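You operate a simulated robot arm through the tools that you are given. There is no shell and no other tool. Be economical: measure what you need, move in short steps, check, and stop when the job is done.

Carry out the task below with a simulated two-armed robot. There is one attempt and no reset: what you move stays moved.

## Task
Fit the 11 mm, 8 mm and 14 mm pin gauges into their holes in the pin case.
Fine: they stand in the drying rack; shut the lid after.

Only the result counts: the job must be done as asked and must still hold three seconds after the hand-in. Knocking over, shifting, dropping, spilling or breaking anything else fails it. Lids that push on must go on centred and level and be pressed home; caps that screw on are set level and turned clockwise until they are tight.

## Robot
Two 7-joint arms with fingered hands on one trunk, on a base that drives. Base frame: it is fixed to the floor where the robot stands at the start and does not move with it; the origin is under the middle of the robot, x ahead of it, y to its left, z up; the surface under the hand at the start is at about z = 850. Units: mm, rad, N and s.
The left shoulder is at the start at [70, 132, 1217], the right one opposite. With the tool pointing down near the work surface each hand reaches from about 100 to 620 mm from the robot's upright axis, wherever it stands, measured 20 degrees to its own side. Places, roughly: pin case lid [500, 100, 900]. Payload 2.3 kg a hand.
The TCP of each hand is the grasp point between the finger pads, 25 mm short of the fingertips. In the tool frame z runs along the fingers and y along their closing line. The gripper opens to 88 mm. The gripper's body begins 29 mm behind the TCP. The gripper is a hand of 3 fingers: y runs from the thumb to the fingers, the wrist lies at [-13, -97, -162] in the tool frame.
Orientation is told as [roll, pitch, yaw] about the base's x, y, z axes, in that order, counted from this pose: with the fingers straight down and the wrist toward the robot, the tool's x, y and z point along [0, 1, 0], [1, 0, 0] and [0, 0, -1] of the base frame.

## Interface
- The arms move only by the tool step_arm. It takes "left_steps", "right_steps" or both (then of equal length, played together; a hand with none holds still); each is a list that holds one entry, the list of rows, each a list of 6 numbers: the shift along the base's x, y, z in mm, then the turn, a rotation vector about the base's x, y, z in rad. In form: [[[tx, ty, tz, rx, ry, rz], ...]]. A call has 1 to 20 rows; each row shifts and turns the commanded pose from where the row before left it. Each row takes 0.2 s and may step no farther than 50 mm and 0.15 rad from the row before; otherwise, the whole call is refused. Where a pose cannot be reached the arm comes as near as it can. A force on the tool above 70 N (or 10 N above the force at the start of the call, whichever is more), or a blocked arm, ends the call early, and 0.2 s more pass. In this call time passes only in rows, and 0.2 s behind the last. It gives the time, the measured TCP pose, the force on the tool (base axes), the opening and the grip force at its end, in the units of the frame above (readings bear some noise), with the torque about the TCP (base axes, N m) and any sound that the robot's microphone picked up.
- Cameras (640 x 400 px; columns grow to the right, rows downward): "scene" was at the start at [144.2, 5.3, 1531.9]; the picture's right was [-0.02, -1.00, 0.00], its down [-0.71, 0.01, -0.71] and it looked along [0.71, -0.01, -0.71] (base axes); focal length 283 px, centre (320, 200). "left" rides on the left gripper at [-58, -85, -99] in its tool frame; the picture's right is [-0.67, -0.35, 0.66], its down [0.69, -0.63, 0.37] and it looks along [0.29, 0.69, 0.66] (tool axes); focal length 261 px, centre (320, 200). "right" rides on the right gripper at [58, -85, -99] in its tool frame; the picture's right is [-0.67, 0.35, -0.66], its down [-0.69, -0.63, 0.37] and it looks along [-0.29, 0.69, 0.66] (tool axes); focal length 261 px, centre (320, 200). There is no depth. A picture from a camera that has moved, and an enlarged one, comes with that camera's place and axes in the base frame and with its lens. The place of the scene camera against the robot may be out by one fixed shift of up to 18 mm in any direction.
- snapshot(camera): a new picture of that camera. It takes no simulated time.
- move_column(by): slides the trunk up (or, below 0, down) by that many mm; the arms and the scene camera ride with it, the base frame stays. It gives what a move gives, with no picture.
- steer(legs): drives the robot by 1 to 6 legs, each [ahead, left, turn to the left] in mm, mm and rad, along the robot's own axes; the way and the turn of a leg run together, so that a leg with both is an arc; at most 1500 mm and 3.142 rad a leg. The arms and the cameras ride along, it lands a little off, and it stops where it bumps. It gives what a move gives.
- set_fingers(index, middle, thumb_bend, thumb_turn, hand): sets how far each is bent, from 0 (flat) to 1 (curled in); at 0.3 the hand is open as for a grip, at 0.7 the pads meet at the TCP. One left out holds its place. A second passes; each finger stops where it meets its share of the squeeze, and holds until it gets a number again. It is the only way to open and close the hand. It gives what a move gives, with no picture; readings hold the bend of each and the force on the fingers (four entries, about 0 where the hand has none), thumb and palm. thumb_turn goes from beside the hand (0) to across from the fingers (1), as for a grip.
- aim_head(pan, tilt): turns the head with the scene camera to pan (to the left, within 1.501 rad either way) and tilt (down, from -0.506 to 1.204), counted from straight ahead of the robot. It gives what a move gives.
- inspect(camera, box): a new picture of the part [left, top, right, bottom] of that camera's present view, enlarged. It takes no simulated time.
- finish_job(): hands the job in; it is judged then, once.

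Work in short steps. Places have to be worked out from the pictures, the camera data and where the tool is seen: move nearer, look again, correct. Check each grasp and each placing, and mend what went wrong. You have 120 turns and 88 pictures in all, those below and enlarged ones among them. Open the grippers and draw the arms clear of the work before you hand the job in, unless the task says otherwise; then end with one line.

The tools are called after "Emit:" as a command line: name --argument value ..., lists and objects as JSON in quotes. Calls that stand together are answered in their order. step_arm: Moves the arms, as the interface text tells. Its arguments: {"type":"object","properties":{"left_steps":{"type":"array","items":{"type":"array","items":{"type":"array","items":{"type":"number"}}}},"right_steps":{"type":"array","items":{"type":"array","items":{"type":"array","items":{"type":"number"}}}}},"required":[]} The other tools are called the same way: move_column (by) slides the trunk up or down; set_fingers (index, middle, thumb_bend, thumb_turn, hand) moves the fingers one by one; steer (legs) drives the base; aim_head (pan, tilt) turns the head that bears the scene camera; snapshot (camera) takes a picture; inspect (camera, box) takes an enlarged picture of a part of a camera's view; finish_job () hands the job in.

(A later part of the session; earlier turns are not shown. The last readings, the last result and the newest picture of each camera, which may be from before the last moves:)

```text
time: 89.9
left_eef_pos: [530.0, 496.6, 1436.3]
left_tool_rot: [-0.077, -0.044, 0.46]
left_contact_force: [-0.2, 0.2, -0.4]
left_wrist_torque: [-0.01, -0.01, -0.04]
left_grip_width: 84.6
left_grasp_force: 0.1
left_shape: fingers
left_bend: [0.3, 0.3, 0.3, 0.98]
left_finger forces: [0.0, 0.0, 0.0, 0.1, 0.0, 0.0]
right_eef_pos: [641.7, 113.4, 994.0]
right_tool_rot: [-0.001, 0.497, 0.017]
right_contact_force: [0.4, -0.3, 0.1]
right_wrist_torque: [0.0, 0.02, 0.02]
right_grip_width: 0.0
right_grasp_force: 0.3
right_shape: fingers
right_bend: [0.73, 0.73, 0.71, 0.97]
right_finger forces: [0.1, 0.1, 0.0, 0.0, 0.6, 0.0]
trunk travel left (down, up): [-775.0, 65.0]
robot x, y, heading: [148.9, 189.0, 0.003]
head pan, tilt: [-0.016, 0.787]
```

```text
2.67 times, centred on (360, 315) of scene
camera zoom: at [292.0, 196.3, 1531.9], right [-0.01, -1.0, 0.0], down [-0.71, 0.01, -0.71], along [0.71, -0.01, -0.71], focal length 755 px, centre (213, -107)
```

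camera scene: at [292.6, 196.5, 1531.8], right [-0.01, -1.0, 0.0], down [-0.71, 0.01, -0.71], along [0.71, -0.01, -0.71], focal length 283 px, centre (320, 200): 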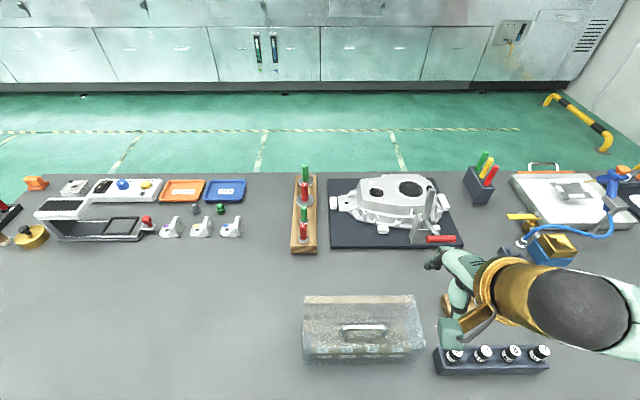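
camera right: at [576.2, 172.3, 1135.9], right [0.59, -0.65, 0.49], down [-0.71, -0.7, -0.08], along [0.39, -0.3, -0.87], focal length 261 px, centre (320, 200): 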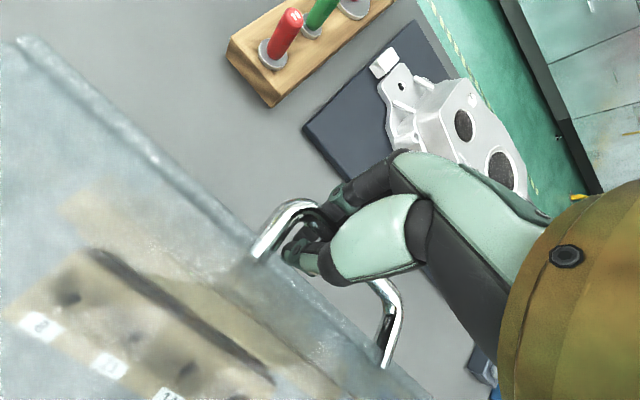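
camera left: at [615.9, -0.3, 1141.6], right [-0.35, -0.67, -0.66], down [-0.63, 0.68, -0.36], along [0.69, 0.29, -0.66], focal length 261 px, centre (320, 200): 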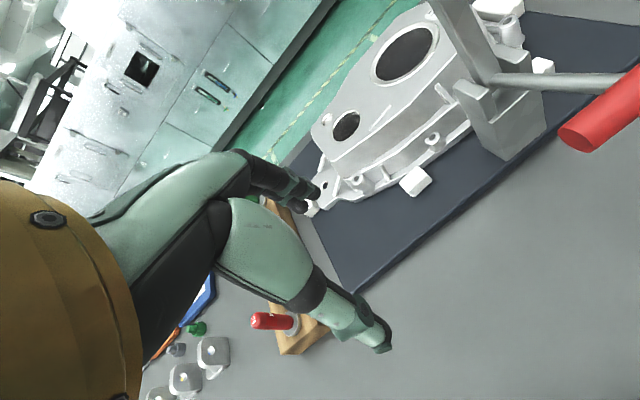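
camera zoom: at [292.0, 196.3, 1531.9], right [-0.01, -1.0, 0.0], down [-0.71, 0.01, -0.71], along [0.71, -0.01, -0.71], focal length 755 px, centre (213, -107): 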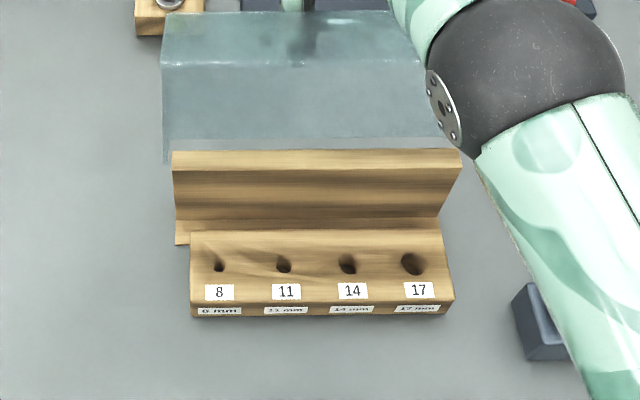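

Much further open and still no stop. A little further to find it.

Emit:
step_arm --right_steps '[[[2.5, 0, -4, 0, 0.02, 0], [2, 0, -4, 0, 0.02, 0], [2, 0, -4.5, 0, 0.02, 0], [1.5, 0, -4.5, 0, 0, 0]]]'

Emit:
inspect --camera "scene" --box '[260, 240, 460, 390]'

```text
time: 90.9
left_eef_pos: [529.6, 496.3, 1436.6]
left_tool_rot: [-0.075, -0.044, 0.461]
left_contact_force: [0.5, 0.5, 0.0]
left_wrist_torque: [0.02, -0.03, 0.0]
left_grip_width: 84.5
left_grasp_force: 0.1
left_shape: fingers
left_bend: [0.3, 0.3, 0.3, 0.98]
left_finger forces: [0.1, 0.0, 0.0, 0.0, 0.0, 0.0]
right_eef_pos: [644.5, 111.0, 977.2]
right_tool_rot: [0.002, 0.559, 0.017]
right_contact_force: [0.7, 0.3, -0.7]
right_wrist_torque: [-0.04, 0.04, 0.02]
right_grip_width: 0.1
right_grasp_force: 0.5
right_shape: fingers
right_bend: [0.73, 0.73, 0.71, 0.97]
right_finger forces: [0.0, 0.0, 0.0, 0.0, 0.7, 0.0]
right hand out of reach, approached as far as the arm can: row 3
trunk travel left (down, up): [-775.0, 65.0]
robot x, y, heading: [148.2, 194.0, 0.008]
head pan, tilt: [-0.016, 0.787]
```

```text
2.67 times, centred on (360, 315) of scene
camera zoom: at [292.2, 196.2, 1531.9], right [-0.01, -1.0, 0.0], down [-0.71, 0.01, -0.71], along [0.71, -0.01, -0.71], focal length 755 px, centre (213, -107)
```

zoom: 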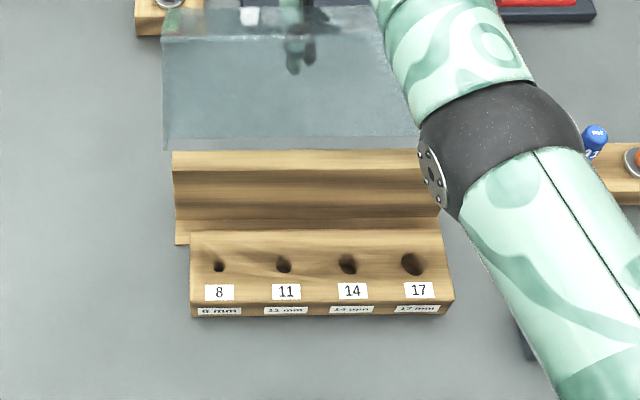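

The lid is at ~145°, well past balance, and my arm nears its reach limit, so I stop here. I open index and middle only and check that the lid stays.

Emit:
set_fingers --hand "right" --index 0.4 --middle 0.4

Emit:
snapshot --camera "right"

```text
time: 91.9
left_eef_pos: [530.0, 495.9, 1437.9]
left_tool_rot: [-0.078, -0.045, 0.461]
left_contact_force: [0.0, -0.2, 0.2]
left_wrist_torque: [0.02, 0.0, 0.02]
left_grip_width: 84.4
left_grasp_force: 0.1
left_shape: fingers
left_bend: [0.3, 0.3, 0.3, 0.98]
left_finger forces: [0.0, 0.0, 0.0, 0.0, 0.1, 0.0]
right_eef_pos: [644.5, 112.7, 975.2]
right_tool_rot: [0.0, 0.558, 0.018]
right_contact_force: [0.8, 0.2, -0.8]
right_wrist_torque: [0.02, 0.06, -0.03]
right_grip_width: 26.3
right_grasp_force: 1.0
right_shape: fingers
right_bend: [0.4, 0.4, 0.73, 0.97]
right_finger forces: [0.0, 0.1, 0.1, 0.0, 0.8, 0.1]
trunk travel left (down, up): [-775.0, 65.0]
robot x, y, heading: [146.9, 189.1, 0.006]
head pan, tilt: [-0.016, 0.787]
```

```text
18 pictures are left
camera right: at [623.6, 168.6, 1105.7], right [0.65, -0.66, 0.37], down [-0.71, -0.7, 0.02], along [0.25, -0.28, -0.93], focal length 261 px, centre (320, 200)
```

right: 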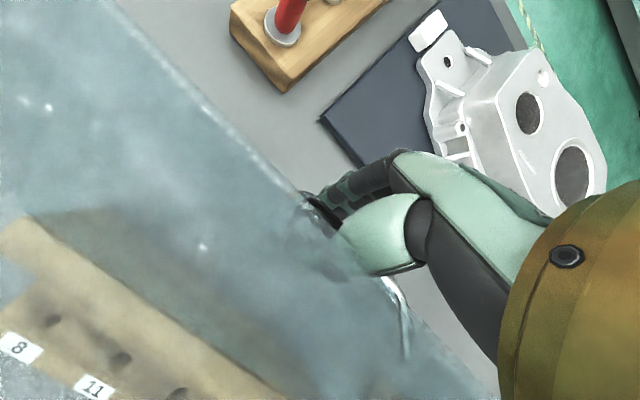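

The lid leans on the thumb (0.8 N), so it is past balance and wants to open. I straighten the thumb a little, then withdraw along the finger axis by alternating small forward drives and raises (to avoid the reach limit).

Emit:
set_fingers --hand "right" --thumb_bend 0.6 --index 0.3 --middle 0.3

Emit:
steer --legs '[[20, 0, 0]]'

Emit:
step_arm --right_steps '[[[0, 0, 8, 0, 0, 0], [0, 0, 8, 0, 0, 0], [0, 0, 8, 0, 0, 0], [0, 0, 6, 0, 0, 0]]]'

```text
time: 92.9
left_eef_pos: [530.5, 495.4, 1436.6]
left_tool_rot: [-0.075, -0.045, 0.46]
left_contact_force: [-0.3, -0.1, -0.3]
left_wrist_torque: [-0.01, -0.02, -0.01]
left_grip_width: 84.6
left_grasp_force: 0.0
left_shape: fingers
left_bend: [0.3, 0.3, 0.3, 0.98]
left_finger forces: [0.0, 0.0, 0.0, 0.0, 0.0, 0.0]
right_eef_pos: [644.6, 112.2, 975.9]
right_tool_rot: [-0.003, 0.555, 0.017]
right_contact_force: [0.4, -0.6, -0.2]
right_wrist_torque: [-0.01, 0.03, 0.0]
right_grip_width: 51.7
right_grasp_force: 0.5
right_shape: fingers
right_bend: [0.3, 0.3, 0.6, 0.97]
right_finger forces: [0.0, 0.0, 0.0, 0.0, 0.6, 0.0]
trunk travel left (down, up): [-775.0, 65.0]
robot x, y, heading: [145.0, 191.1, 0.005]
head pan, tilt: [-0.016, 0.787]
```

```text
time: 93.7
left_eef_pos: [544.0, 496.9, 1438.8]
left_tool_rot: [-0.078, -0.05, 0.46]
left_contact_force: [0.2, -0.2, 0.5]
left_wrist_torque: [0.0, 0.02, 0.02]
left_grip_width: 84.6
left_grasp_force: 0.0
left_shape: fingers
left_bend: [0.3, 0.3, 0.3, 0.98]
left_finger forces: [0.0, 0.1, 0.0, 0.0, 0.1, 0.0]
right_eef_pos: [659.2, 112.2, 979.2]
right_tool_rot: [-0.001, 0.551, 0.017]
right_contact_force: [-4.0, 0.6, 1.4]
right_wrist_torque: [0.01, -0.05, 0.01]
right_grip_width: 55.6
right_grasp_force: 2.4
right_shape: fingers
right_bend: [0.3, 0.3, 0.58, 0.97]
right_finger forces: [0.0, 0.0, 0.0, 0.1, 4.1, 0.1]
trunk travel left (down, up): [-775.0, 65.0]
robot x, y, heading: [169.9, 189.9, 0.004]
head pan, tilt: [-0.016, 0.787]
```

```text
time: 94.7
left_eef_pos: [549.5, 496.1, 1438.1]
left_tool_rot: [-0.078, -0.045, 0.461]
left_contact_force: [0.0, -0.3, 0.1]
left_wrist_torque: [0.01, 0.01, 0.01]
left_grip_width: 84.5
left_grasp_force: 0.0
left_shape: fingers
left_bend: [0.3, 0.3, 0.3, 0.98]
left_finger forces: [0.2, 0.0, 0.0, 0.0, 0.1, 0.1]
right_eef_pos: [665.2, 111.1, 1006.5]
right_tool_rot: [-0.002, 0.558, 0.018]
right_contact_force: [0.8, 0.1, 0.3]
right_wrist_torque: [-0.02, 0.0, -0.04]
right_grip_width: 52.2
right_grasp_force: 0.5
right_shape: fingers
right_bend: [0.3, 0.3, 0.6, 0.97]
right_finger forces: [0.0, 0.1, 0.0, 0.0, 0.7, 0.0]
trunk travel left (down, up): [-775.0, 65.0]
robot x, y, heading: [168.0, 192.7, 0.003]
head pan, tilt: [-0.016, 0.787]
```

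Driving met −4 N through the bar: the lid's stop exists here, so it will rest open. I repeat drive + raise.

Emit:
steer --legs '[[20, 0, 0]]'

Emit:
step_arm --right_steps '[[[0, 0, 10, 0, 0, 0], [0, 0, 10, 0, 0, 0], [0, 0, 10, 0, 0, 0]]]'

Emit:
snapshot --camera "right"

```text
time: 95.5
left_eef_pos: [564.4, 495.9, 1438.0]
left_tool_rot: [-0.077, -0.049, 0.46]
left_contact_force: [-0.6, 0.0, 1.3]
left_wrist_torque: [-0.02, -0.01, 0.0]
left_grip_width: 84.6
left_grasp_force: 0.1
left_shape: fingers
left_bend: [0.3, 0.3, 0.3, 0.98]
left_finger forces: [0.1, 0.0, 0.0, 0.0, 0.0, 0.0]
right_eef_pos: [680.7, 112.3, 1010.0]
right_tool_rot: [-0.003, 0.553, 0.018]
right_contact_force: [0.7, -0.7, -0.5]
right_wrist_torque: [0.02, -0.03, 0.02]
right_grip_width: 52.2
right_grasp_force: 0.0
right_shape: fingers
right_bend: [0.3, 0.3, 0.6, 0.97]
right_finger forces: [0.0, 0.0, 0.0, 0.0, 0.1, 0.0]
trunk travel left (down, up): [-775.0, 65.0]
robot x, y, heading: [191.6, 184.2, 0.004]
head pan, tilt: [-0.016, 0.787]
```

```text
time: 96.3
left_eef_pos: [568.8, 495.9, 1437.8]
left_tool_rot: [-0.075, -0.048, 0.461]
left_contact_force: [0.6, 0.0, 0.0]
left_wrist_torque: [-0.05, -0.02, -0.04]
left_grip_width: 84.4
left_grasp_force: 0.1
left_shape: fingers
left_bend: [0.3, 0.3, 0.3, 0.98]
left_finger forces: [0.0, 0.1, 0.0, 0.1, 0.0, 0.0]
right_eef_pos: [684.9, 112.2, 1037.2]
right_tool_rot: [-0.001, 0.556, 0.017]
right_contact_force: [-0.9, 1.6, 0.6]
right_wrist_torque: [0.02, -0.02, 0.02]
right_grip_width: 52.3
right_grasp_force: 0.0
right_shape: fingers
right_bend: [0.3, 0.3, 0.6, 0.97]
right_finger forces: [0.0, 0.0, 0.1, 0.0, 0.0, 0.1]
trunk travel left (down, up): [-775.0, 65.0]
robot x, y, heading: [186.5, 193.9, 0.005]
head pan, tilt: [-0.016, 0.787]
```

```text
17 pictures are left
camera right: at [664.1, 170.0, 1166.9], right [0.65, -0.66, 0.37], down [-0.71, -0.7, 0.02], along [0.25, -0.28, -0.93], focal length 261 px, centre (320, 200)
```

right: 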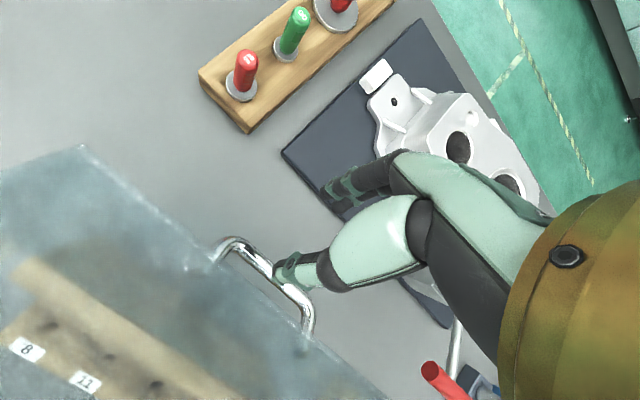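

Lid stays open on its own and the thumb is free. The wrist is near full stretch, so I first untilt in place (which draws the wrist in), rising little.

Emit:
step_arm --right_steps '[[[0, 0, 3, 0, -0.07, 0], [0, 0, 4, 0, -0.07, 0], [0, 0, 5, 0, -0.07, 0], [0, 0, 8, 0, -0.07, 0], [0, 0, 12, 0, -0.07, 0]]]'

```text
time: 97.5
left_eef_pos: [568.6, 495.8, 1437.0]
left_tool_rot: [-0.076, -0.044, 0.46]
left_contact_force: [0.6, -0.5, 0.9]
left_wrist_torque: [-0.04, 0.03, 0.03]
left_grip_width: 84.5
left_grasp_force: 0.3
left_shape: fingers
left_bend: [0.3, 0.3, 0.3, 0.98]
left_finger forces: [0.0, 0.0, 0.0, 0.0, 0.1, 0.0]
right_eef_pos: [744.2, 126.3, 1072.5]
right_tool_rot: [-0.01, 0.206, 0.016]
right_contact_force: [0.3, 0.4, -0.5]
right_wrist_torque: [0.0, 0.01, -0.02]
right_grip_width: 52.1
right_grasp_force: 0.2
right_shape: fingers
right_bend: [0.3, 0.3, 0.6, 0.97]
right_finger forces: [0.1, 0.0, 0.0, 0.0, 0.1, 0.1]
right hand out of reach, approached as far as the arm can: row 1, 2, 3, 4, 5
trunk travel left (down, up): [-775.0, 65.0]
robot x, y, heading: [186.4, 188.7, 0.004]
head pan, tilt: [-0.016, 0.787]
```

The right elbow has gone straight too. I raise it clear of the lid first, then try moving opposite to the elbow's bulge (left) with strong inward parts to make it flex.

Emit:
step_arm --right_steps '[[[0, 0, 45, 0, 0, 0], [0, 0, 45, 0, 0, 0], [0, 0, 45, 0, 0, 0], [-34, 34, 0, 0, 0, 0], [-34, 34, 0, 0, 0, 0], [-34, 34, 0, 0, 0, 0], [-34, 34, 0, 0, 0, 0]]]'

```text
time: 99.1
left_eef_pos: [568.8, 495.7, 1438.4]
left_tool_rot: [-0.078, -0.047, 0.461]
left_contact_force: [0.2, 0.7, 0.2]
left_wrist_torque: [0.05, 0.03, 0.0]
left_grip_width: 84.3
left_grasp_force: 0.1
left_shape: fingers
left_bend: [0.3, 0.3, 0.3, 0.98]
left_finger forces: [0.0, 0.1, 0.0, 0.0, 0.1, 0.1]
right_eef_pos: [671.7, 196.6, 1230.6]
right_tool_rot: [-0.029, 0.197, -0.001]
right_contact_force: [-1.5, 1.2, -0.8]
right_wrist_torque: [-0.1, -0.04, 0.0]
right_grip_width: 52.2
right_grasp_force: 0.1
right_shape: fingers
right_bend: [0.3, 0.3, 0.6, 0.98]
right_finger forces: [0.0, 0.1, 0.0, 0.0, 0.0, 0.1]
right hand out of reach, approached as far as the arm can: row 1, 2, 3, 4, 5, 6, 7
trunk travel left (down, up): [-775.0, 65.0]
robot x, y, heading: [186.8, 189.0, 0.008]
head pan, tilt: [-0.016, 0.787]
```

The wrist radius seems slightly reduced (~421). I press on inward in the same sense.

Emit:
step_arm --right_steps '[[[-35, 30, 0, 0, 0, 0], [-35, 30, 0, 0, 0, 0], [-40, 20, -10, 0, 0, 0], [-40, 10, -15, 0, 0, 0], [-40, 0, -20, 0, 0, 0], [-40, 0, -20, 0, 0, 0]]]'

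```text
time: 100.5
left_eef_pos: [566.8, 496.6, 1438.8]
left_tool_rot: [-0.079, -0.046, 0.46]
left_contact_force: [-0.2, -0.6, -0.5]
left_wrist_torque: [0.0, 0.0, 0.03]
left_grip_width: 84.5
left_grasp_force: 0.1
left_shape: fingers
left_bend: [0.3, 0.3, 0.3, 0.98]
left_finger forces: [0.0, 0.0, 0.0, 0.0, 0.0, 0.0]
right_eef_pos: [440.1, 293.5, 1166.2]
right_tool_rot: [-0.008, 0.204, 0.013]
right_contact_force: [-1.1, 0.4, -0.3]
right_wrist_torque: [-0.01, -0.01, -0.01]
right_grip_width: 52.3
right_grasp_force: 0.1
right_shape: fingers
right_bend: [0.3, 0.3, 0.6, 0.98]
right_finger forces: [0.1, 0.0, 0.1, 0.0, 0.0, 0.0]
trunk travel left (down, up): [-775.0, 65.0]
robot x, y, heading: [186.5, 188.7, 0.005]
head pan, tilt: [-0.016, 0.787]
```

Freed: moving across the body flexes the elbow. I drive back to about [60, 80] so rack and case are both well within the right arm's range, and look.

Emit:
steer --legs '[[-126, 0, 0], [0, -109, 0]]'

Emit:
step_arm --right_steps '[[[20, -40, 0, 0, -0.07, 0], [20, -40, 0, 0, -0.07, 0], [20, -40, -10, 0, -0.06, 0], [20, -40, -20, 0, 0, 0], [20, -40, -20, 0, 0, 0], [0, 0, 0, 0, 0, 0]]]'

Emit:
snapshot --camera "scene"

```text
time: 102.5
left_eef_pos: [442.7, 394.2, 1435.9]
left_tool_rot: [-0.081, -0.043, 0.463]
left_contact_force: [0.0, 0.0, 0.0]
left_wrist_torque: [-0.02, 0.0, -0.02]
left_grip_width: 84.5
left_grasp_force: 0.0
left_shape: fingers
left_bend: [0.3, 0.3, 0.3, 0.98]
left_finger forces: [0.0, 0.1, 0.1, 0.0, 0.1, 0.1]
right_eef_pos: [315.5, 189.8, 1165.0]
right_tool_rot: [-0.012, 0.206, 0.019]
right_contact_force: [0.0, 0.4, -0.3]
right_wrist_torque: [-0.02, -0.01, -0.01]
right_grip_width: 52.3
right_grasp_force: 0.2
right_shape: fingers
right_bend: [0.3, 0.3, 0.6, 0.98]
right_finger forces: [0.1, 0.0, 0.1, 0.0, 0.1, 0.0]
trunk travel left (down, up): [-775.0, 65.0]
robot x, y, heading: [63.1, 82.2, 0.009]
head pan, tilt: [-0.016, 0.787]
```

```text
time: 103.9
left_eef_pos: [443.7, 389.7, 1438.7]
left_tool_rot: [-0.077, -0.045, 0.463]
left_contact_force: [0.2, -0.5, -1.3]
left_wrist_torque: [0.0, 0.0, 0.05]
left_grip_width: 84.5
left_grasp_force: 0.0
left_shape: fingers
left_bend: [0.3, 0.3, 0.3, 0.98]
left_finger forces: [0.0, 0.0, 0.0, 0.0, 0.0, 0.1]
right_eef_pos: [415.3, -15.2, 1112.8]
right_tool_rot: [-0.01, 0.009, 0.018]
right_contact_force: [-0.3, 0.3, 0.3]
right_wrist_torque: [-0.02, 0.02, 0.0]
right_grip_width: 52.3
right_grasp_force: 0.1
right_shape: fingers
right_bend: [0.3, 0.3, 0.6, 0.98]
right_finger forces: [0.0, 0.1, 0.1, 0.0, 0.1, 0.0]
trunk travel left (down, up): [-775.0, 65.0]
robot x, y, heading: [66.0, 83.2, 0.008]
head pan, tilt: [-0.016, 0.787]
```

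```text
16 pictures are left
camera scene: at [205.7, 88.6, 1532.0], right [-0.01, -1.0, 0.0], down [-0.71, 0.01, -0.71], along [0.71, -0.01, -0.71], focal length 283 px, centre (320, 200)
```

scene: 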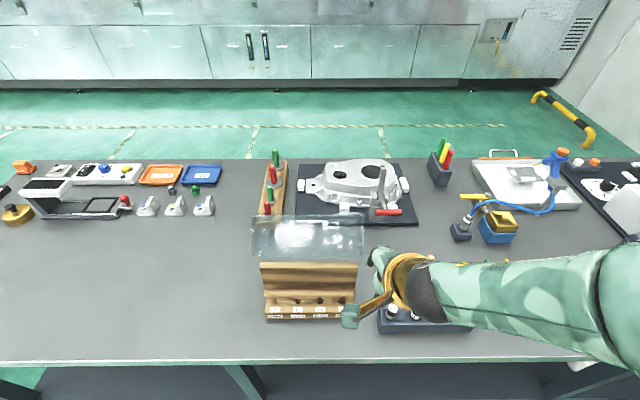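

Lid is resting open and nothing else has moved. From here the right camera sees both rack and holes; I take enlarged views of each.

Emit:
inspect --camera "right" --box '[200, 250, 400, 400]'

Emit:
inspect --camera "right" --box '[80, 130, 280, 280]'

```text
2.67 times, centred on (300, 325) of right
camera zoom: at [329.4, 42.3, 1211.9], right [0.37, -0.66, 0.66], down [-0.62, -0.7, -0.35], along [0.69, -0.28, -0.66], focal length 695 px, centre (373, -133)
```

zoom: 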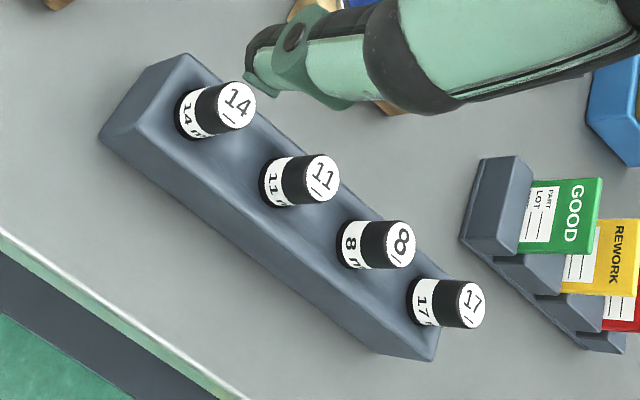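

```text
2.67 times, centred on (180, 205) of right
camera zoom: at [329.4, 42.3, 1211.9], right [0.37, -0.66, 0.66], down [-0.62, -0.7, -0.35], along [0.69, -0.28, -0.66], focal length 695 px, centre (693, 187)
```

zoom: 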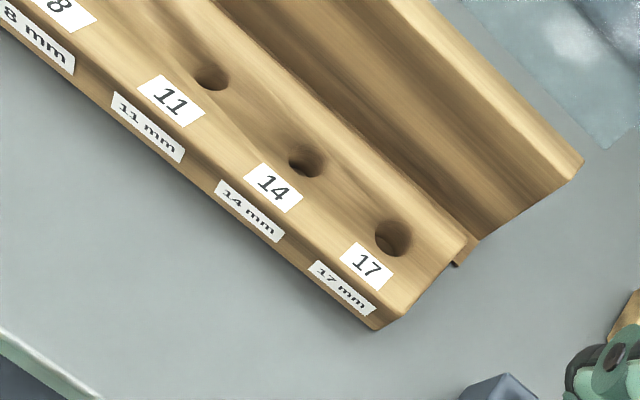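

Triangulated: cap tops at 14→(454.5, −78, 931), 11→(454.5, −135, 931), 8→(455, −191, 930); holes at x≈494, y≈79.3 (14), 131.8 (11), 184.6 (8), top z≈882. I move above the 14 mm pin.

Emit:
set_fingers --hand "right" --thumb_bend 0.3

Emit:
step_arm --right_steps '[[[10, -16, -25, 0.005, -0.005, -0.009], [10, -16, -25, 0.005, -0.004, -0.009], [10, -16, -25, 0, 0, 0], [9, -15, -25, 0, 0, 0], [0, 0, -13, 0, 0, 0], [0, 0, 0, 0, 0, 0]]]'

Emit:
snapshot --camera "right"

```text
time: 104.9
left_eef_pos: [443.8, 389.2, 1438.3]
left_tool_rot: [-0.077, -0.046, 0.464]
left_contact_force: [0.6, 1.3, 0.4]
left_wrist_torque: [0.05, 0.01, 0.03]
left_grip_width: 84.6
left_grasp_force: 0.0
left_shape: fingers
left_bend: [0.3, 0.3, 0.3, 0.98]
left_finger forces: [0.0, 0.1, 0.0, 0.0, 0.0, 0.1]
right_eef_pos: [415.4, -14.8, 1112.4]
right_tool_rot: [-0.011, 0.007, 0.017]
right_contact_force: [0.1, -0.8, 0.1]
right_wrist_torque: [-0.02, -0.02, 0.01]
right_grip_width: 84.5
right_grasp_force: 0.2
right_shape: fingers
right_bend: [0.3, 0.3, 0.3, 0.98]
right_finger forces: [0.0, 0.0, 0.0, 0.1, 0.0, 0.1]
trunk travel left (down, up): [-775.0, 65.0]
robot x, y, heading: [62.4, 82.0, 0.008]
head pan, tilt: [-0.016, 0.787]
```

```text
time: 106.3
left_eef_pos: [443.4, 388.9, 1436.9]
left_tool_rot: [-0.077, -0.045, 0.464]
left_contact_force: [-0.7, -0.1, -0.7]
left_wrist_torque: [0.02, 0.03, -0.02]
left_grip_width: 84.4
left_grasp_force: 0.0
left_shape: fingers
left_bend: [0.3, 0.3, 0.3, 0.98]
left_finger forces: [0.0, 0.0, 0.0, 0.0, 0.1, 0.0]
right_eef_pos: [455.5, -76.8, 1001.6]
right_tool_rot: [0.0, -0.004, -0.001]
right_contact_force: [-0.5, 0.2, 0.6]
right_wrist_torque: [0.03, 0.01, -0.02]
right_grip_width: 84.4
right_grasp_force: 0.0
right_shape: fingers
right_bend: [0.3, 0.3, 0.3, 0.98]
right_finger forces: [0.0, 0.1, 0.0, 0.1, 0.0, 0.0]
trunk travel left (down, up): [-775.0, 65.0]
robot x, y, heading: [62.4, 80.1, 0.009]
head pan, tilt: [-0.016, 0.787]
```

```text
13 pictures are left
camera right: at [369.9, -19.8, 1100.1], right [0.35, -0.67, 0.66], down [-0.63, -0.69, -0.37], along [0.7, -0.29, -0.66], focal length 261 px, centre (320, 200)
```

right: 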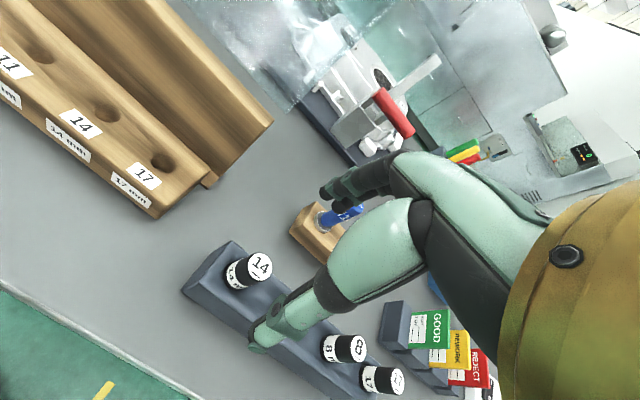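

The cap is where expected (457, −78.5). I descend to z≈928 (tips just above the rack top) and close on the cap.

Emit:
step_arm --right_steps '[[[0, -1, -25, 0, 0, 0], [0, 0, -25, 0, 0, 0], [0, 0, -15, 0, 0, 0], [0, 0, -8, 0, 0, 0], [0, 0, 0, 0, 0, 0]]]'

Emit:
set_fingers --hand "right" --index 0.75 --middle 0.75 --thumb_bend 0.75

Emit:
inspect --camera "right" --box '[220, 150, 420, 300]'

```text
time: 107.5
left_eef_pos: [443.7, 388.7, 1436.7]
left_tool_rot: [-0.078, -0.045, 0.467]
left_contact_force: [-0.5, 0.6, -0.5]
left_wrist_torque: [0.01, 0.01, 0.0]
left_grip_width: 84.3
left_grasp_force: 0.0
left_shape: fingers
left_bend: [0.3, 0.3, 0.3, 0.98]
left_finger forces: [0.1, 0.0, 0.0, 0.0, 0.0, 0.1]
right_eef_pos: [454.8, -79.4, 928.5]
right_tool_rot: [-0.001, -0.002, 0.0]
right_contact_force: [-0.3, 0.8, 0.1]
right_wrist_torque: [0.02, -0.02, -0.04]
right_grip_width: 84.6
right_grasp_force: 0.0
right_shape: fingers
right_bend: [0.3, 0.3, 0.3, 0.98]
right_finger forces: [0.1, 0.0, 0.0, 0.0, 0.0, 0.1]
trunk travel left (down, up): [-775.0, 65.0]
robot x, y, heading: [63.8, 81.1, 0.007]
head pan, tilt: [-0.016, 0.787]
```

```text
time: 108.5
left_eef_pos: [442.8, 389.5, 1436.8]
left_tool_rot: [-0.074, -0.046, 0.464]
left_contact_force: [-0.3, 0.8, -0.9]
left_wrist_torque: [0.01, 0.01, -0.01]
left_grip_width: 84.7
left_grasp_force: 0.1
left_shape: fingers
left_bend: [0.3, 0.3, 0.3, 0.98]
left_finger forces: [0.1, 0.0, 0.0, 0.1, 0.0, 0.0]
right_eef_pos: [454.8, -78.2, 929.4]
right_tool_rot: [0.0, 0.0, 0.0]
right_contact_force: [0.6, -0.1, 0.4]
right_wrist_torque: [-0.03, -0.02, -0.01]
right_grip_width: 11.9
right_grasp_force: 14.7
right_shape: fingers
right_bend: [0.73, 0.74, 0.64, 0.95]
right_finger forces: [10.1, 5.6, 0.0, 0.0, 13.1, 0.1]
trunk travel left (down, up): [-775.0, 65.0]
robot x, y, heading: [61.2, 81.2, 0.005]
head pan, tilt: [-0.016, 0.787]
```

```text
2.67 times, centred on (320, 225) of right
camera zoom: at [369.9, -21.5, 1027.9], right [0.35, -0.67, 0.66], down [-0.63, -0.69, -0.37], along [0.7, -0.29, -0.66], focal length 695 px, centre (320, 133)
```

zoom: 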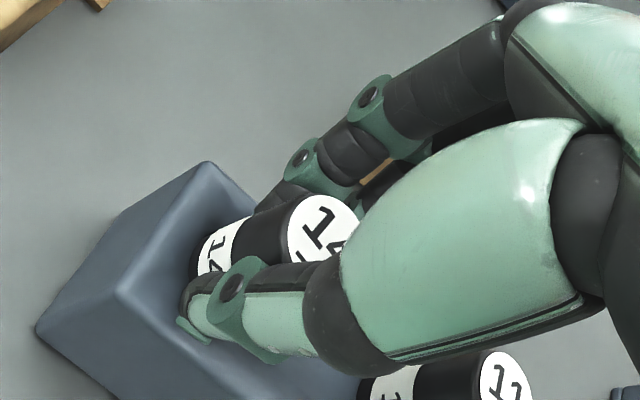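

Firm grip on the cap (15 N). I lift 72 mm and carry the pin over the 14 hole at about (493.5, 79.6).

Emit:
step_arm --right_steps '[[[0, 0, 12, 0, 0, 0], [0, 0, 20, 0, 0, 0], [0, 0, 25, 0, 0, 0], [0, 0, 15, 0, 0, 0], [7.7, 31.5, 0, 0, 0, 0], [7.8, 31.6, 0, 0, 0, 0], [7.8, 31.6, 0, 0, 0, 0], [7.7, 31.6, 0, 0, 0, 0], [7.7, 31.5, 0, 0, 0, 0], [0, 0, 0, 0, 0, 0], [0, 0, 0, 0, 0, 0]]]'

Emit:
inspect --camera "right" --box '[200, 150, 420, 320]'

```text
time: 110.9
left_eef_pos: [443.6, 387.5, 1438.2]
left_tool_rot: [-0.078, -0.045, 0.463]
left_contact_force: [0.3, 0.8, -0.2]
left_wrist_torque: [0.01, 0.03, 0.0]
left_grip_width: 84.8
left_grasp_force: 0.0
left_shape: fingers
left_bend: [0.3, 0.3, 0.3, 0.98]
left_finger forces: [0.2, 0.1, 0.0, 0.0, 0.0, 0.1]
right_eef_pos: [492.1, 76.8, 1000.2]
right_tool_rot: [0.0, -0.003, -0.001]
right_contact_force: [0.0, -0.2, 0.8]
right_wrist_torque: [0.02, 0.01, -0.02]
right_grip_width: 11.5
right_grasp_force: 13.8
right_shape: fingers
right_bend: [0.73, 0.74, 0.64, 0.95]
right_finger forces: [9.6, 5.3, 0.0, 0.1, 12.8, 0.2]
trunk travel left (down, up): [-775.0, 65.0]
robot x, y, heading: [59.2, 82.2, 0.009]
head pan, tilt: [-0.016, 0.787]
```

```text
2.35 times, centred on (310, 235) of right
camera zoom: at [406.3, 134.4, 1100.2], right [0.35, -0.67, 0.66], down [-0.63, -0.69, -0.37], along [0.7, -0.29, -0.66], focal length 613 px, centre (344, 118)
```

zoom: 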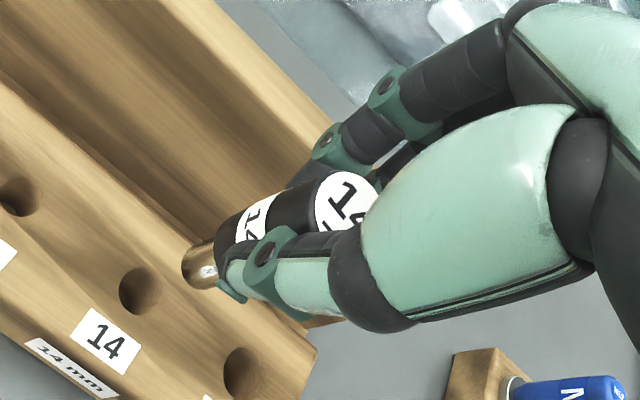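

The pin hangs vertical, its tip at z≈934; the hole is about (494.5, 78, 886). To remove depth ambiguity I lower until the tip is just above the block, then compare directly.

Emit:
step_arm --right_steps '[[[1, 0, -15, 0, 0, 0], [0.7, 0, -15, 0, 0, 0], [0, 0, -10, 0, 0, 0], [0, 0, 0, 0, 0, 0]]]'

Emit:
inspect --camera "right" --box '[200, 180, 340, 290]'

```text
time: 111.9
left_eef_pos: [443.6, 388.4, 1437.8]
left_tool_rot: [-0.075, -0.045, 0.465]
left_contact_force: [-0.5, 0.6, -0.6]
left_wrist_torque: [0.02, -0.03, 0.01]
left_grip_width: 84.5
left_grasp_force: 0.0
left_shape: fingers
left_bend: [0.3, 0.3, 0.3, 0.98]
left_finger forces: [0.0, 0.0, 0.1, 0.0, 0.0, 0.0]
right_eef_pos: [495.1, 79.2, 958.7]
right_tool_rot: [-0.002, -0.002, 0.001]
right_contact_force: [-0.2, 0.7, -0.1]
right_wrist_torque: [-0.02, -0.02, 0.0]
right_grip_width: 11.6
right_grasp_force: 14.0
right_shape: fingers
right_bend: [0.73, 0.74, 0.64, 0.95]
right_finger forces: [9.5, 5.3, 0.0, 0.1, 12.9, 0.1]
trunk travel left (down, up): [-775.0, 65.0]
robot x, y, heading: [63.5, 83.1, 0.01]
head pan, tilt: [-0.016, 0.787]
```

```text
3.64 times, centred on (270, 235) of right
camera zoom: at [409.5, 136.3, 1059.8], right [0.35, -0.67, 0.66], down [-0.63, -0.69, -0.37], along [0.7, -0.29, -0.66], focal length 948 px, centre (502, 73)
```

zoom: 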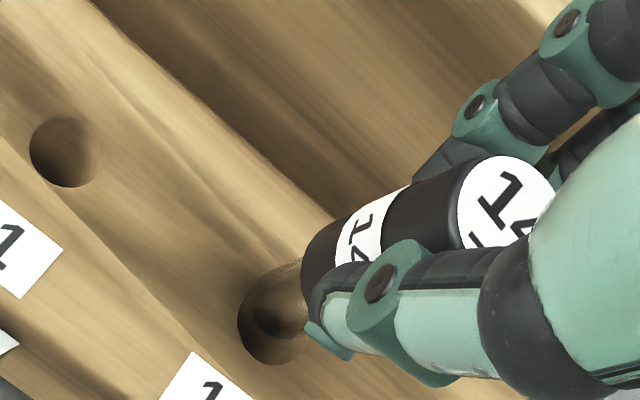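

Projected, tip and hole coincide to about a millimetre. I lower gently and watch the force.

Emit:
step_arm --right_steps '[[[-0.5, -0.5, -4, 0, 0, 0], [0, 0, -4, 0, 0, 0], [0, 0, -4, 0, 0, 0], [0, 0, -3, 0, 0, 0]]]'

```text
time: 112.9
left_eef_pos: [441.8, 388.2, 1437.4]
left_tool_rot: [-0.076, -0.046, 0.463]
left_contact_force: [-1.6, -0.1, 0.2]
left_wrist_torque: [0.01, -0.02, -0.02]
left_grip_width: 84.4
left_grasp_force: 0.1
left_shape: fingers
left_bend: [0.3, 0.3, 0.3, 0.98]
left_finger forces: [0.0, 0.0, 0.1, 0.0, 0.0, 0.0]
right_eef_pos: [493.6, 78.0, 946.2]
right_tool_rot: [-0.002, -0.004, 0.001]
right_contact_force: [0.0, -0.7, -0.3]
right_wrist_torque: [-0.04, -0.02, -0.02]
right_grip_width: 11.7
right_grasp_force: 14.3
right_shape: fingers
right_bend: [0.73, 0.74, 0.64, 0.95]
right_finger forces: [9.3, 5.9, 0.0, 0.0, 13.0, 0.1]
trunk travel left (down, up): [-775.0, 65.0]
robot x, y, heading: [61.8, 80.0, 0.007]
head pan, tilt: [-0.016, 0.787]
```

No contact force with the tip below the surface level, so it is entering. I continue down.

Emit:
step_arm --right_steps '[[[0, 0, -5, 0, 0, 0], [0, 0, -5, 0, 0, 0], [0, 0, -5, 0, 0, 0], [0, 0, -5, 0, 0, 0], [0, 0, -4, 0, 0, 0], [0, 0, -4, 0, 0, 0]]]'

```text
time: 114.3
left_eef_pos: [442.2, 384.9, 1438.8]
left_tool_rot: [-0.076, -0.047, 0.463]
left_contact_force: [-0.5, 0.4, -0.1]
left_wrist_torque: [-0.01, -0.01, -0.01]
left_grip_width: 84.4
left_grasp_force: 0.0
left_shape: fingers
left_bend: [0.3, 0.3, 0.3, 0.98]
left_finger forces: [0.0, 0.0, 0.0, 0.0, 0.0, 0.0]
right_eef_pos: [495.1, 75.6, 919.5]
right_tool_rot: [0.001, -0.009, -0.001]
right_contact_force: [8.9, -6.8, 24.4]
right_wrist_torque: [0.06, -0.15, -0.01]
right_grip_width: 11.2
right_grasp_force: 20.4
right_shape: fingers
right_bend: [0.74, 0.75, 0.67, 0.94]
right_finger forces: [16.4, 12.5, 0.0, 0.1, 12.0, 0.0]
trunk travel left (down, up): [-775.0, 65.0]
robot x, y, heading: [61.0, 85.8, 0.005]
head pan, tilt: [-0.016, 0.787]
```

Contact (24 N) at TCP z≈919, around the expected seat height. I check.

Emit:
inspect --camera "right" --box '[200, 170, 370, 300]'

```text
3.08 times, centred on (285, 235) of right
camera zoom: at [408.3, 133.1, 1018.2], right [0.34, -0.67, 0.66], down [-0.63, -0.68, -0.37], along [0.7, -0.29, -0.66], focal length 802 px, centre (428, 92)
```

zoom: 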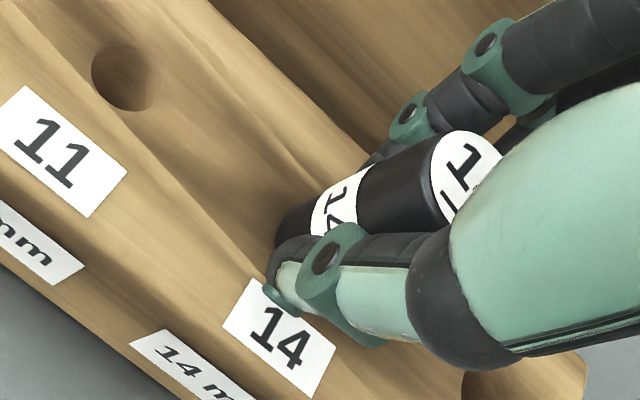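

The cap sits on the block. I open the fingers and rise.

Emit:
step_arm --right_steps '[[[0, 0, 2, 0, 0, 0], [0, 0, 0, 0, 0, 0]]]'

Emit:
set_fingers --hand "right" --index 0.35 --middle 0.35 --thumb_bend 0.35

Emit:
step_arm --right_steps '[[[0, 0, 15, 0, 0, 0], [0, 0, 25, 0, 0, 0], [0, 0, 35, 0, 0, 0], [0, 0, 10, 0, 0, 0], [0, 0, 0, 0, 0, 0]]]'

Emit:
inspect --camera "right" --box '[100, 150, 380, 350]'

```text
time: 114.9
left_eef_pos: [443.5, 385.6, 1438.1]
left_tool_rot: [-0.077, -0.048, 0.465]
left_contact_force: [0.0, 0.4, 0.1]
left_wrist_torque: [0.03, -0.02, -0.03]
left_grip_width: 84.4
left_grasp_force: 0.1
left_shape: fingers
left_bend: [0.3, 0.3, 0.3, 0.98]
left_finger forces: [0.0, 0.0, 0.0, 0.0, 0.1, 0.0]
right_eef_pos: [494.7, 75.3, 920.1]
right_tool_rot: [0.001, -0.004, -0.001]
right_contact_force: [8.2, -7.1, 16.5]
right_wrist_torque: [-0.02, -0.13, 0.0]
right_grip_width: 11.3
right_grasp_force: 20.0
right_shape: fingers
right_bend: [0.74, 0.75, 0.67, 0.94]
right_finger forces: [15.7, 12.8, 0.0, 0.0, 11.7, 0.0]
trunk travel left (down, up): [-775.0, 65.0]
robot x, y, heading: [59.6, 83.2, 0.007]
head pan, tilt: [-0.016, 0.787]
```

```text
time: 115.9
left_eef_pos: [437.8, 389.5, 1437.2]
left_tool_rot: [-0.077, -0.048, 0.464]
left_contact_force: [0.2, 1.5, -0.1]
left_wrist_torque: [0.0, 0.02, -0.01]
left_grip_width: 84.5
left_grasp_force: 0.0
left_shape: fingers
left_bend: [0.3, 0.3, 0.3, 0.98]
left_finger forces: [0.1, 0.0, 0.1, 0.0, 0.0, 0.0]
right_eef_pos: [490.2, 78.8, 921.5]
right_tool_rot: [-0.001, -0.004, 0.002]
right_contact_force: [-13.1, 2.6, -3.7]
right_wrist_torque: [0.03, 0.06, -0.01]
right_grip_width: 73.8
right_grasp_force: 6.5
right_shape: fingers
right_bend: [0.35, 0.43, 0.35, 0.97]
right_finger forces: [0.1, 12.9, 0.0, 0.0, 0.0, 0.1]
trunk travel left (down, up): [-775.0, 65.0]
robot x, y, heading: [60.1, 79.5, 0.009]
head pan, tilt: [-0.016, 0.787]
```

```text
time: 117.1
left_eef_pos: [444.4, 389.3, 1437.2]
left_tool_rot: [-0.075, -0.045, 0.465]
left_contact_force: [-0.1, -0.6, -0.3]
left_wrist_torque: [0.02, -0.04, 0.0]
left_grip_width: 84.7
left_grasp_force: 0.0
left_shape: fingers
left_bend: [0.3, 0.3, 0.3, 0.98]
left_finger forces: [0.1, 0.0, 0.0, 0.0, 0.0, 0.0]
right_eef_pos: [494.6, 77.2, 1007.4]
right_tool_rot: [-0.003, -0.002, 0.001]
right_contact_force: [0.1, 0.2, -0.2]
right_wrist_torque: [0.04, 0.02, 0.02]
right_grip_width: 74.1
right_grasp_force: 0.1
right_shape: fingers
right_bend: [0.35, 0.35, 0.35, 0.97]
right_finger forces: [0.0, 0.1, 0.1, 0.1, 0.0, 0.0]
trunk travel left (down, up): [-775.0, 65.0]
robot x, y, heading: [61.5, 82.2, 0.007]
head pan, tilt: [-0.016, 0.787]
```

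```text
2.00 times, centred on (240, 250) of right
camera zoom: at [409.1, 135.3, 1106.0], right [0.35, -0.67, 0.66], down [-0.63, -0.69, -0.37], along [0.7, -0.29, -0.66], focal length 521 px, centre (480, 100)
```

zoom: 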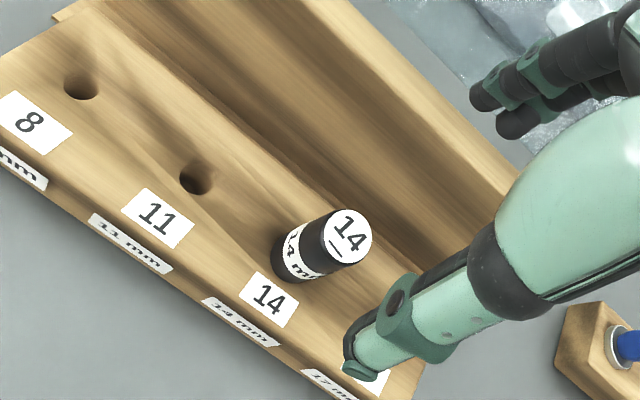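

The 14 is seated. (The middle finger brushed the back board when opening; I'll open less next time.) Now the 11 mm pin at (454.8, −135.3).

Emit:
step_arm --right_steps '[[[-6.6, -35.4, 0, 0, 0, 0], [-6.6, -35.4, 0, 0, 0, 0], [-6.6, -35.4, 0, 0, 0, 0], [-6.6, -35.4, 0, 0, 0, 0], [-6.7, -35.4, 0, 0, 0, 0], [-6.7, -35.5, 0, 0, 0, 0], [0, 0, -25, 0, 0, 0], [0, 0, -10, 0, 0, 0], [0, 0, 0, 0, 0, 0]]]'

Emit:
inspect --camera "right" --box '[200, 150, 440, 330]'

```text
time: 119.1
left_eef_pos: [443.6, 388.3, 1437.5]
left_tool_rot: [-0.076, -0.047, 0.462]
left_contact_force: [-0.2, 0.4, 0.2]
left_wrist_torque: [0.0, -0.02, 0.0]
left_grip_width: 84.6
left_grasp_force: 0.0
left_shape: fingers
left_bend: [0.3, 0.3, 0.3, 0.98]
left_finger forces: [0.0, 0.0, 0.0, 0.1, 0.0, 0.1]
right_eef_pos: [452.3, -135.4, 970.0]
right_tool_rot: [-0.001, -0.005, 0.0]
right_contact_force: [-0.6, 0.2, -0.1]
right_wrist_torque: [0.01, -0.01, -0.02]
right_grip_width: 73.7
right_grasp_force: 0.0
right_shape: fingers
right_bend: [0.35, 0.35, 0.35, 0.97]
right_finger forces: [0.0, 0.0, 0.0, 0.0, 0.0, 0.0]
trunk travel left (down, up): [-775.0, 65.0]
robot x, y, heading: [63.2, 83.7, 0.006]
head pan, tilt: [-0.016, 0.787]
```

```text
2.22 times, centred on (320, 240) of right
camera zoom: at [367.3, -77.2, 1068.6], right [0.35, -0.67, 0.66], down [-0.63, -0.69, -0.37], along [0.7, -0.29, -0.66], focal length 579 px, centre (320, 111)
```

zoom: 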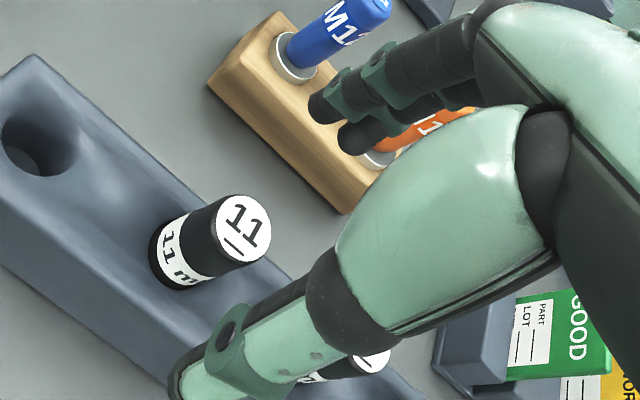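

Cap of the 11 is at (455.3, −134.1). I shift +2.5 in x, descend to 929 and close.

Emit:
step_arm --right_steps '[[[2.5, 0.3, -15, 0, 0, 0], [0, 0, -15, 0, 0, 0], [0, 0, -11, 0, 0, 0], [0, 0, 0, 0, 0, 0]]]'

Emit:
set_fingers --hand "right" --index 0.75 --middle 0.75 --thumb_bend 0.75

Emit:
step_arm --right_steps '[[[0, 0, 12, 0, 0, 0], [0, 0, 20, 0, 0, 0], [0, 0, 25, 0, 0, 0], [0, 0, 15, 0, 0, 0], [6.5, 44, 0, 0, 0, 0], [6.5, 44, 0, 0, 0, 0], [6.5, 44, 0, 0, 0, 0], [6.5, 44, 0, 0, 0, 0], [6.5, 44, 0, 0, 0, 0], [6.5, 45, 0, 0, 0, 0], [0, 0, 0, 0, 0, 0], [0, 0, 0, 0, 0, 0]]]'

```text
time: 120.1
left_eef_pos: [443.7, 388.5, 1437.1]
left_tool_rot: [-0.078, -0.044, 0.465]
left_contact_force: [0.2, -0.2, -0.5]
left_wrist_torque: [0.02, -0.01, 0.05]
left_grip_width: 84.5
left_grasp_force: 0.1
left_shape: fingers
left_bend: [0.3, 0.3, 0.3, 0.98]
left_finger forces: [0.0, 0.0, 0.1, 0.0, 0.1, 0.0]
right_eef_pos: [457.9, -134.0, 930.1]
right_tool_rot: [-0.002, -0.002, 0.001]
right_contact_force: [-1.7, 0.2, 0.1]
right_wrist_torque: [0.0, 0.01, -0.06]
right_grip_width: 73.8
right_grasp_force: 0.0
right_shape: fingers
right_bend: [0.35, 0.35, 0.35, 0.97]
right_finger forces: [0.1, 0.1, 0.0, 0.0, 0.0, 0.0]
trunk travel left (down, up): [-775.0, 65.0]
robot x, y, heading: [64.3, 80.5, 0.007]
head pan, tilt: [-0.016, 0.787]
```

```text
time: 121.1
left_eef_pos: [444.4, 388.6, 1437.2]
left_tool_rot: [-0.078, -0.046, 0.464]
left_contact_force: [0.5, 0.4, 0.2]
left_wrist_torque: [0.0, -0.04, 0.0]
left_grip_width: 84.5
left_grasp_force: 0.1
left_shape: fingers
left_bend: [0.3, 0.3, 0.3, 0.98]
left_finger forces: [0.0, 0.1, 0.0, 0.1, 0.0, 0.0]
right_eef_pos: [456.8, -134.6, 929.7]
right_tool_rot: [-0.001, -0.001, -0.001]
right_contact_force: [0.9, 0.1, -0.5]
right_wrist_torque: [0.0, -0.01, 0.02]
right_grip_width: 11.2
right_grasp_force: 14.0
right_shape: fingers
right_bend: [0.73, 0.73, 0.64, 0.95]
right_finger forces: [9.5, 5.8, 0.0, 0.0, 13.4, 0.1]
trunk travel left (down, up): [-775.0, 65.0]
robot x, y, heading: [61.1, 84.0, 0.007]
head pan, tilt: [-0.016, 0.787]
```

```text
time: 123.7
left_eef_pos: [443.9, 387.2, 1437.3]
left_tool_rot: [-0.076, -0.046, 0.465]
left_contact_force: [-0.9, 0.6, 0.4]
left_wrist_torque: [0.02, -0.01, -0.01]
left_grip_width: 84.4
left_grasp_force: 0.1
left_shape: fingers
left_bend: [0.3, 0.3, 0.3, 0.98]
left_finger forces: [0.0, 0.0, 0.0, 0.0, 0.1, 0.0]
right_eef_pos: [495.1, 131.7, 1004.3]
right_tool_rot: [0.001, -0.003, -0.001]
right_contact_force: [0.1, -0.1, 0.1]
right_wrist_torque: [0.0, 0.01, 0.0]
right_grip_width: 11.2
right_grasp_force: 13.7
right_shape: fingers
right_bend: [0.73, 0.74, 0.64, 0.95]
right_finger forces: [9.1, 5.5, 0.0, 0.1, 12.8, 0.0]
trunk travel left (down, up): [-775.0, 65.0]
robot x, y, heading: [61.3, 83.1, 0.007]
head pan, tilt: [-0.016, 0.787]
```

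The 11 is held over its hole ([495.1, 131.7]). I lower to just above and check with one picture.

Emit:
step_arm --right_steps '[[[-0.5, -0.4, -15, 0, 0, 0], [0, 0, -15, 0, 0, 0], [0, 0, -13, 0, 0, 0], [0, 0, 0, 0, 0, 0]]]'

Emit:
inspect --camera "right" --box '[200, 180, 340, 290]'

```text
time: 124.7
left_eef_pos: [444.3, 389.4, 1437.8]
left_tool_rot: [-0.076, -0.044, 0.464]
left_contact_force: [0.2, 0.4, 0.7]
left_wrist_torque: [0.01, -0.01, 0.01]
left_grip_width: 84.2
left_grasp_force: 0.1
left_shape: fingers
left_bend: [0.3, 0.3, 0.3, 0.98]
left_finger forces: [0.0, 0.0, 0.1, 0.1, 0.0, 0.0]
right_eef_pos: [494.7, 130.5, 959.8]
right_tool_rot: [-0.001, -0.001, 0.0]
right_contact_force: [-0.3, 0.8, 0.0]
right_wrist_torque: [-0.01, -0.03, -0.04]
right_grip_width: 10.8
right_grasp_force: 13.8
right_shape: fingers
right_bend: [0.73, 0.74, 0.64, 0.95]
right_finger forces: [9.1, 5.6, 0.0, 0.0, 12.8, 0.0]
trunk travel left (down, up): [-775.0, 65.0]
robot x, y, heading: [58.4, 84.6, 0.006]
head pan, tilt: [-0.016, 0.787]
```

```text
3.64 times, centred on (270, 235) of right
camera zoom: at [409.6, 188.1, 1058.9], right [0.35, -0.67, 0.66], down [-0.63, -0.69, -0.37], along [0.7, -0.29, -0.66], focal length 948 px, centre (502, 73)
```

zoom: 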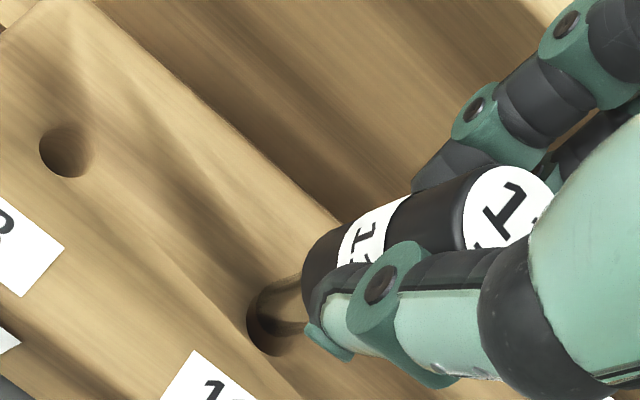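

Same relation as in the successful 14. I lower to enter.

Emit:
step_arm --right_steps '[[[-0.5, 0, -4, 0, 0, 0], [0, 0, -4, 0, 0, 0], [0, 0, -4, 0, 0, 0], [0, 0, -4, 0, 0, 0]]]'

```text
time: 125.7
left_eef_pos: [443.5, 388.2, 1437.2]
left_tool_rot: [-0.077, -0.046, 0.464]
left_contact_force: [0.2, -0.2, 0.4]
left_wrist_torque: [0.02, -0.03, 0.01]
left_grip_width: 84.7
left_grasp_force: 0.1
left_shape: fingers
left_bend: [0.3, 0.3, 0.3, 0.98]
left_finger forces: [0.1, 0.1, 0.0, 0.0, 0.0, 0.0]
right_eef_pos: [494.3, 131.2, 941.6]
right_tool_rot: [-0.002, -0.002, 0.001]
right_contact_force: [0.0, -1.0, -0.1]
right_wrist_torque: [-0.03, -0.02, -0.01]
right_grip_width: 10.9
right_grasp_force: 13.4
right_shape: fingers
right_bend: [0.73, 0.74, 0.64, 0.95]
right_finger forces: [8.7, 6.6, 0.0, 0.1, 13.1, 0.0]
trunk travel left (down, up): [-775.0, 65.0]
robot x, y, heading: [58.2, 84.3, 0.008]
head pan, tilt: [-0.016, 0.787]
```

Entering freely. I go down to the seat (~919) and, after contact, ease and release with a smaller opening.

Emit:
step_arm --right_steps '[[[0, 0, -5, 0, 0, 0], [0, 0, -5, 0, 0, 0], [0, 0, -5, 0, 0, 0], [0, 0, -4, 0, 0, 0], [0, 0, -3, 0, 0, 0]]]'

```text
time: 126.9
left_eef_pos: [441.7, 385.7, 1439.5]
left_tool_rot: [-0.075, -0.045, 0.464]
left_contact_force: [0.8, 0.9, -1.2]
left_wrist_torque: [0.0, 0.02, -0.03]
left_grip_width: 84.6
left_grasp_force: 0.0
left_shape: fingers
left_bend: [0.3, 0.3, 0.3, 0.98]
left_finger forces: [0.0, 0.1, 0.1, 0.1, 0.0, 0.1]
right_eef_pos: [495.4, 129.2, 923.1]
right_tool_rot: [0.0, -0.009, -0.002]
right_contact_force: [8.1, -3.9, 23.5]
right_wrist_torque: [0.03, -0.06, -0.03]
right_grip_width: 10.6
right_grasp_force: 19.1
right_shape: fingers
right_bend: [0.74, 0.74, 0.66, 0.94]
right_finger forces: [14.2, 11.7, 0.0, 0.0, 12.8, 0.0]
trunk travel left (down, up): [-775.0, 65.0]
robot x, y, heading: [64.3, 80.5, 0.006]
head pan, tilt: [-0.016, 0.787]
```

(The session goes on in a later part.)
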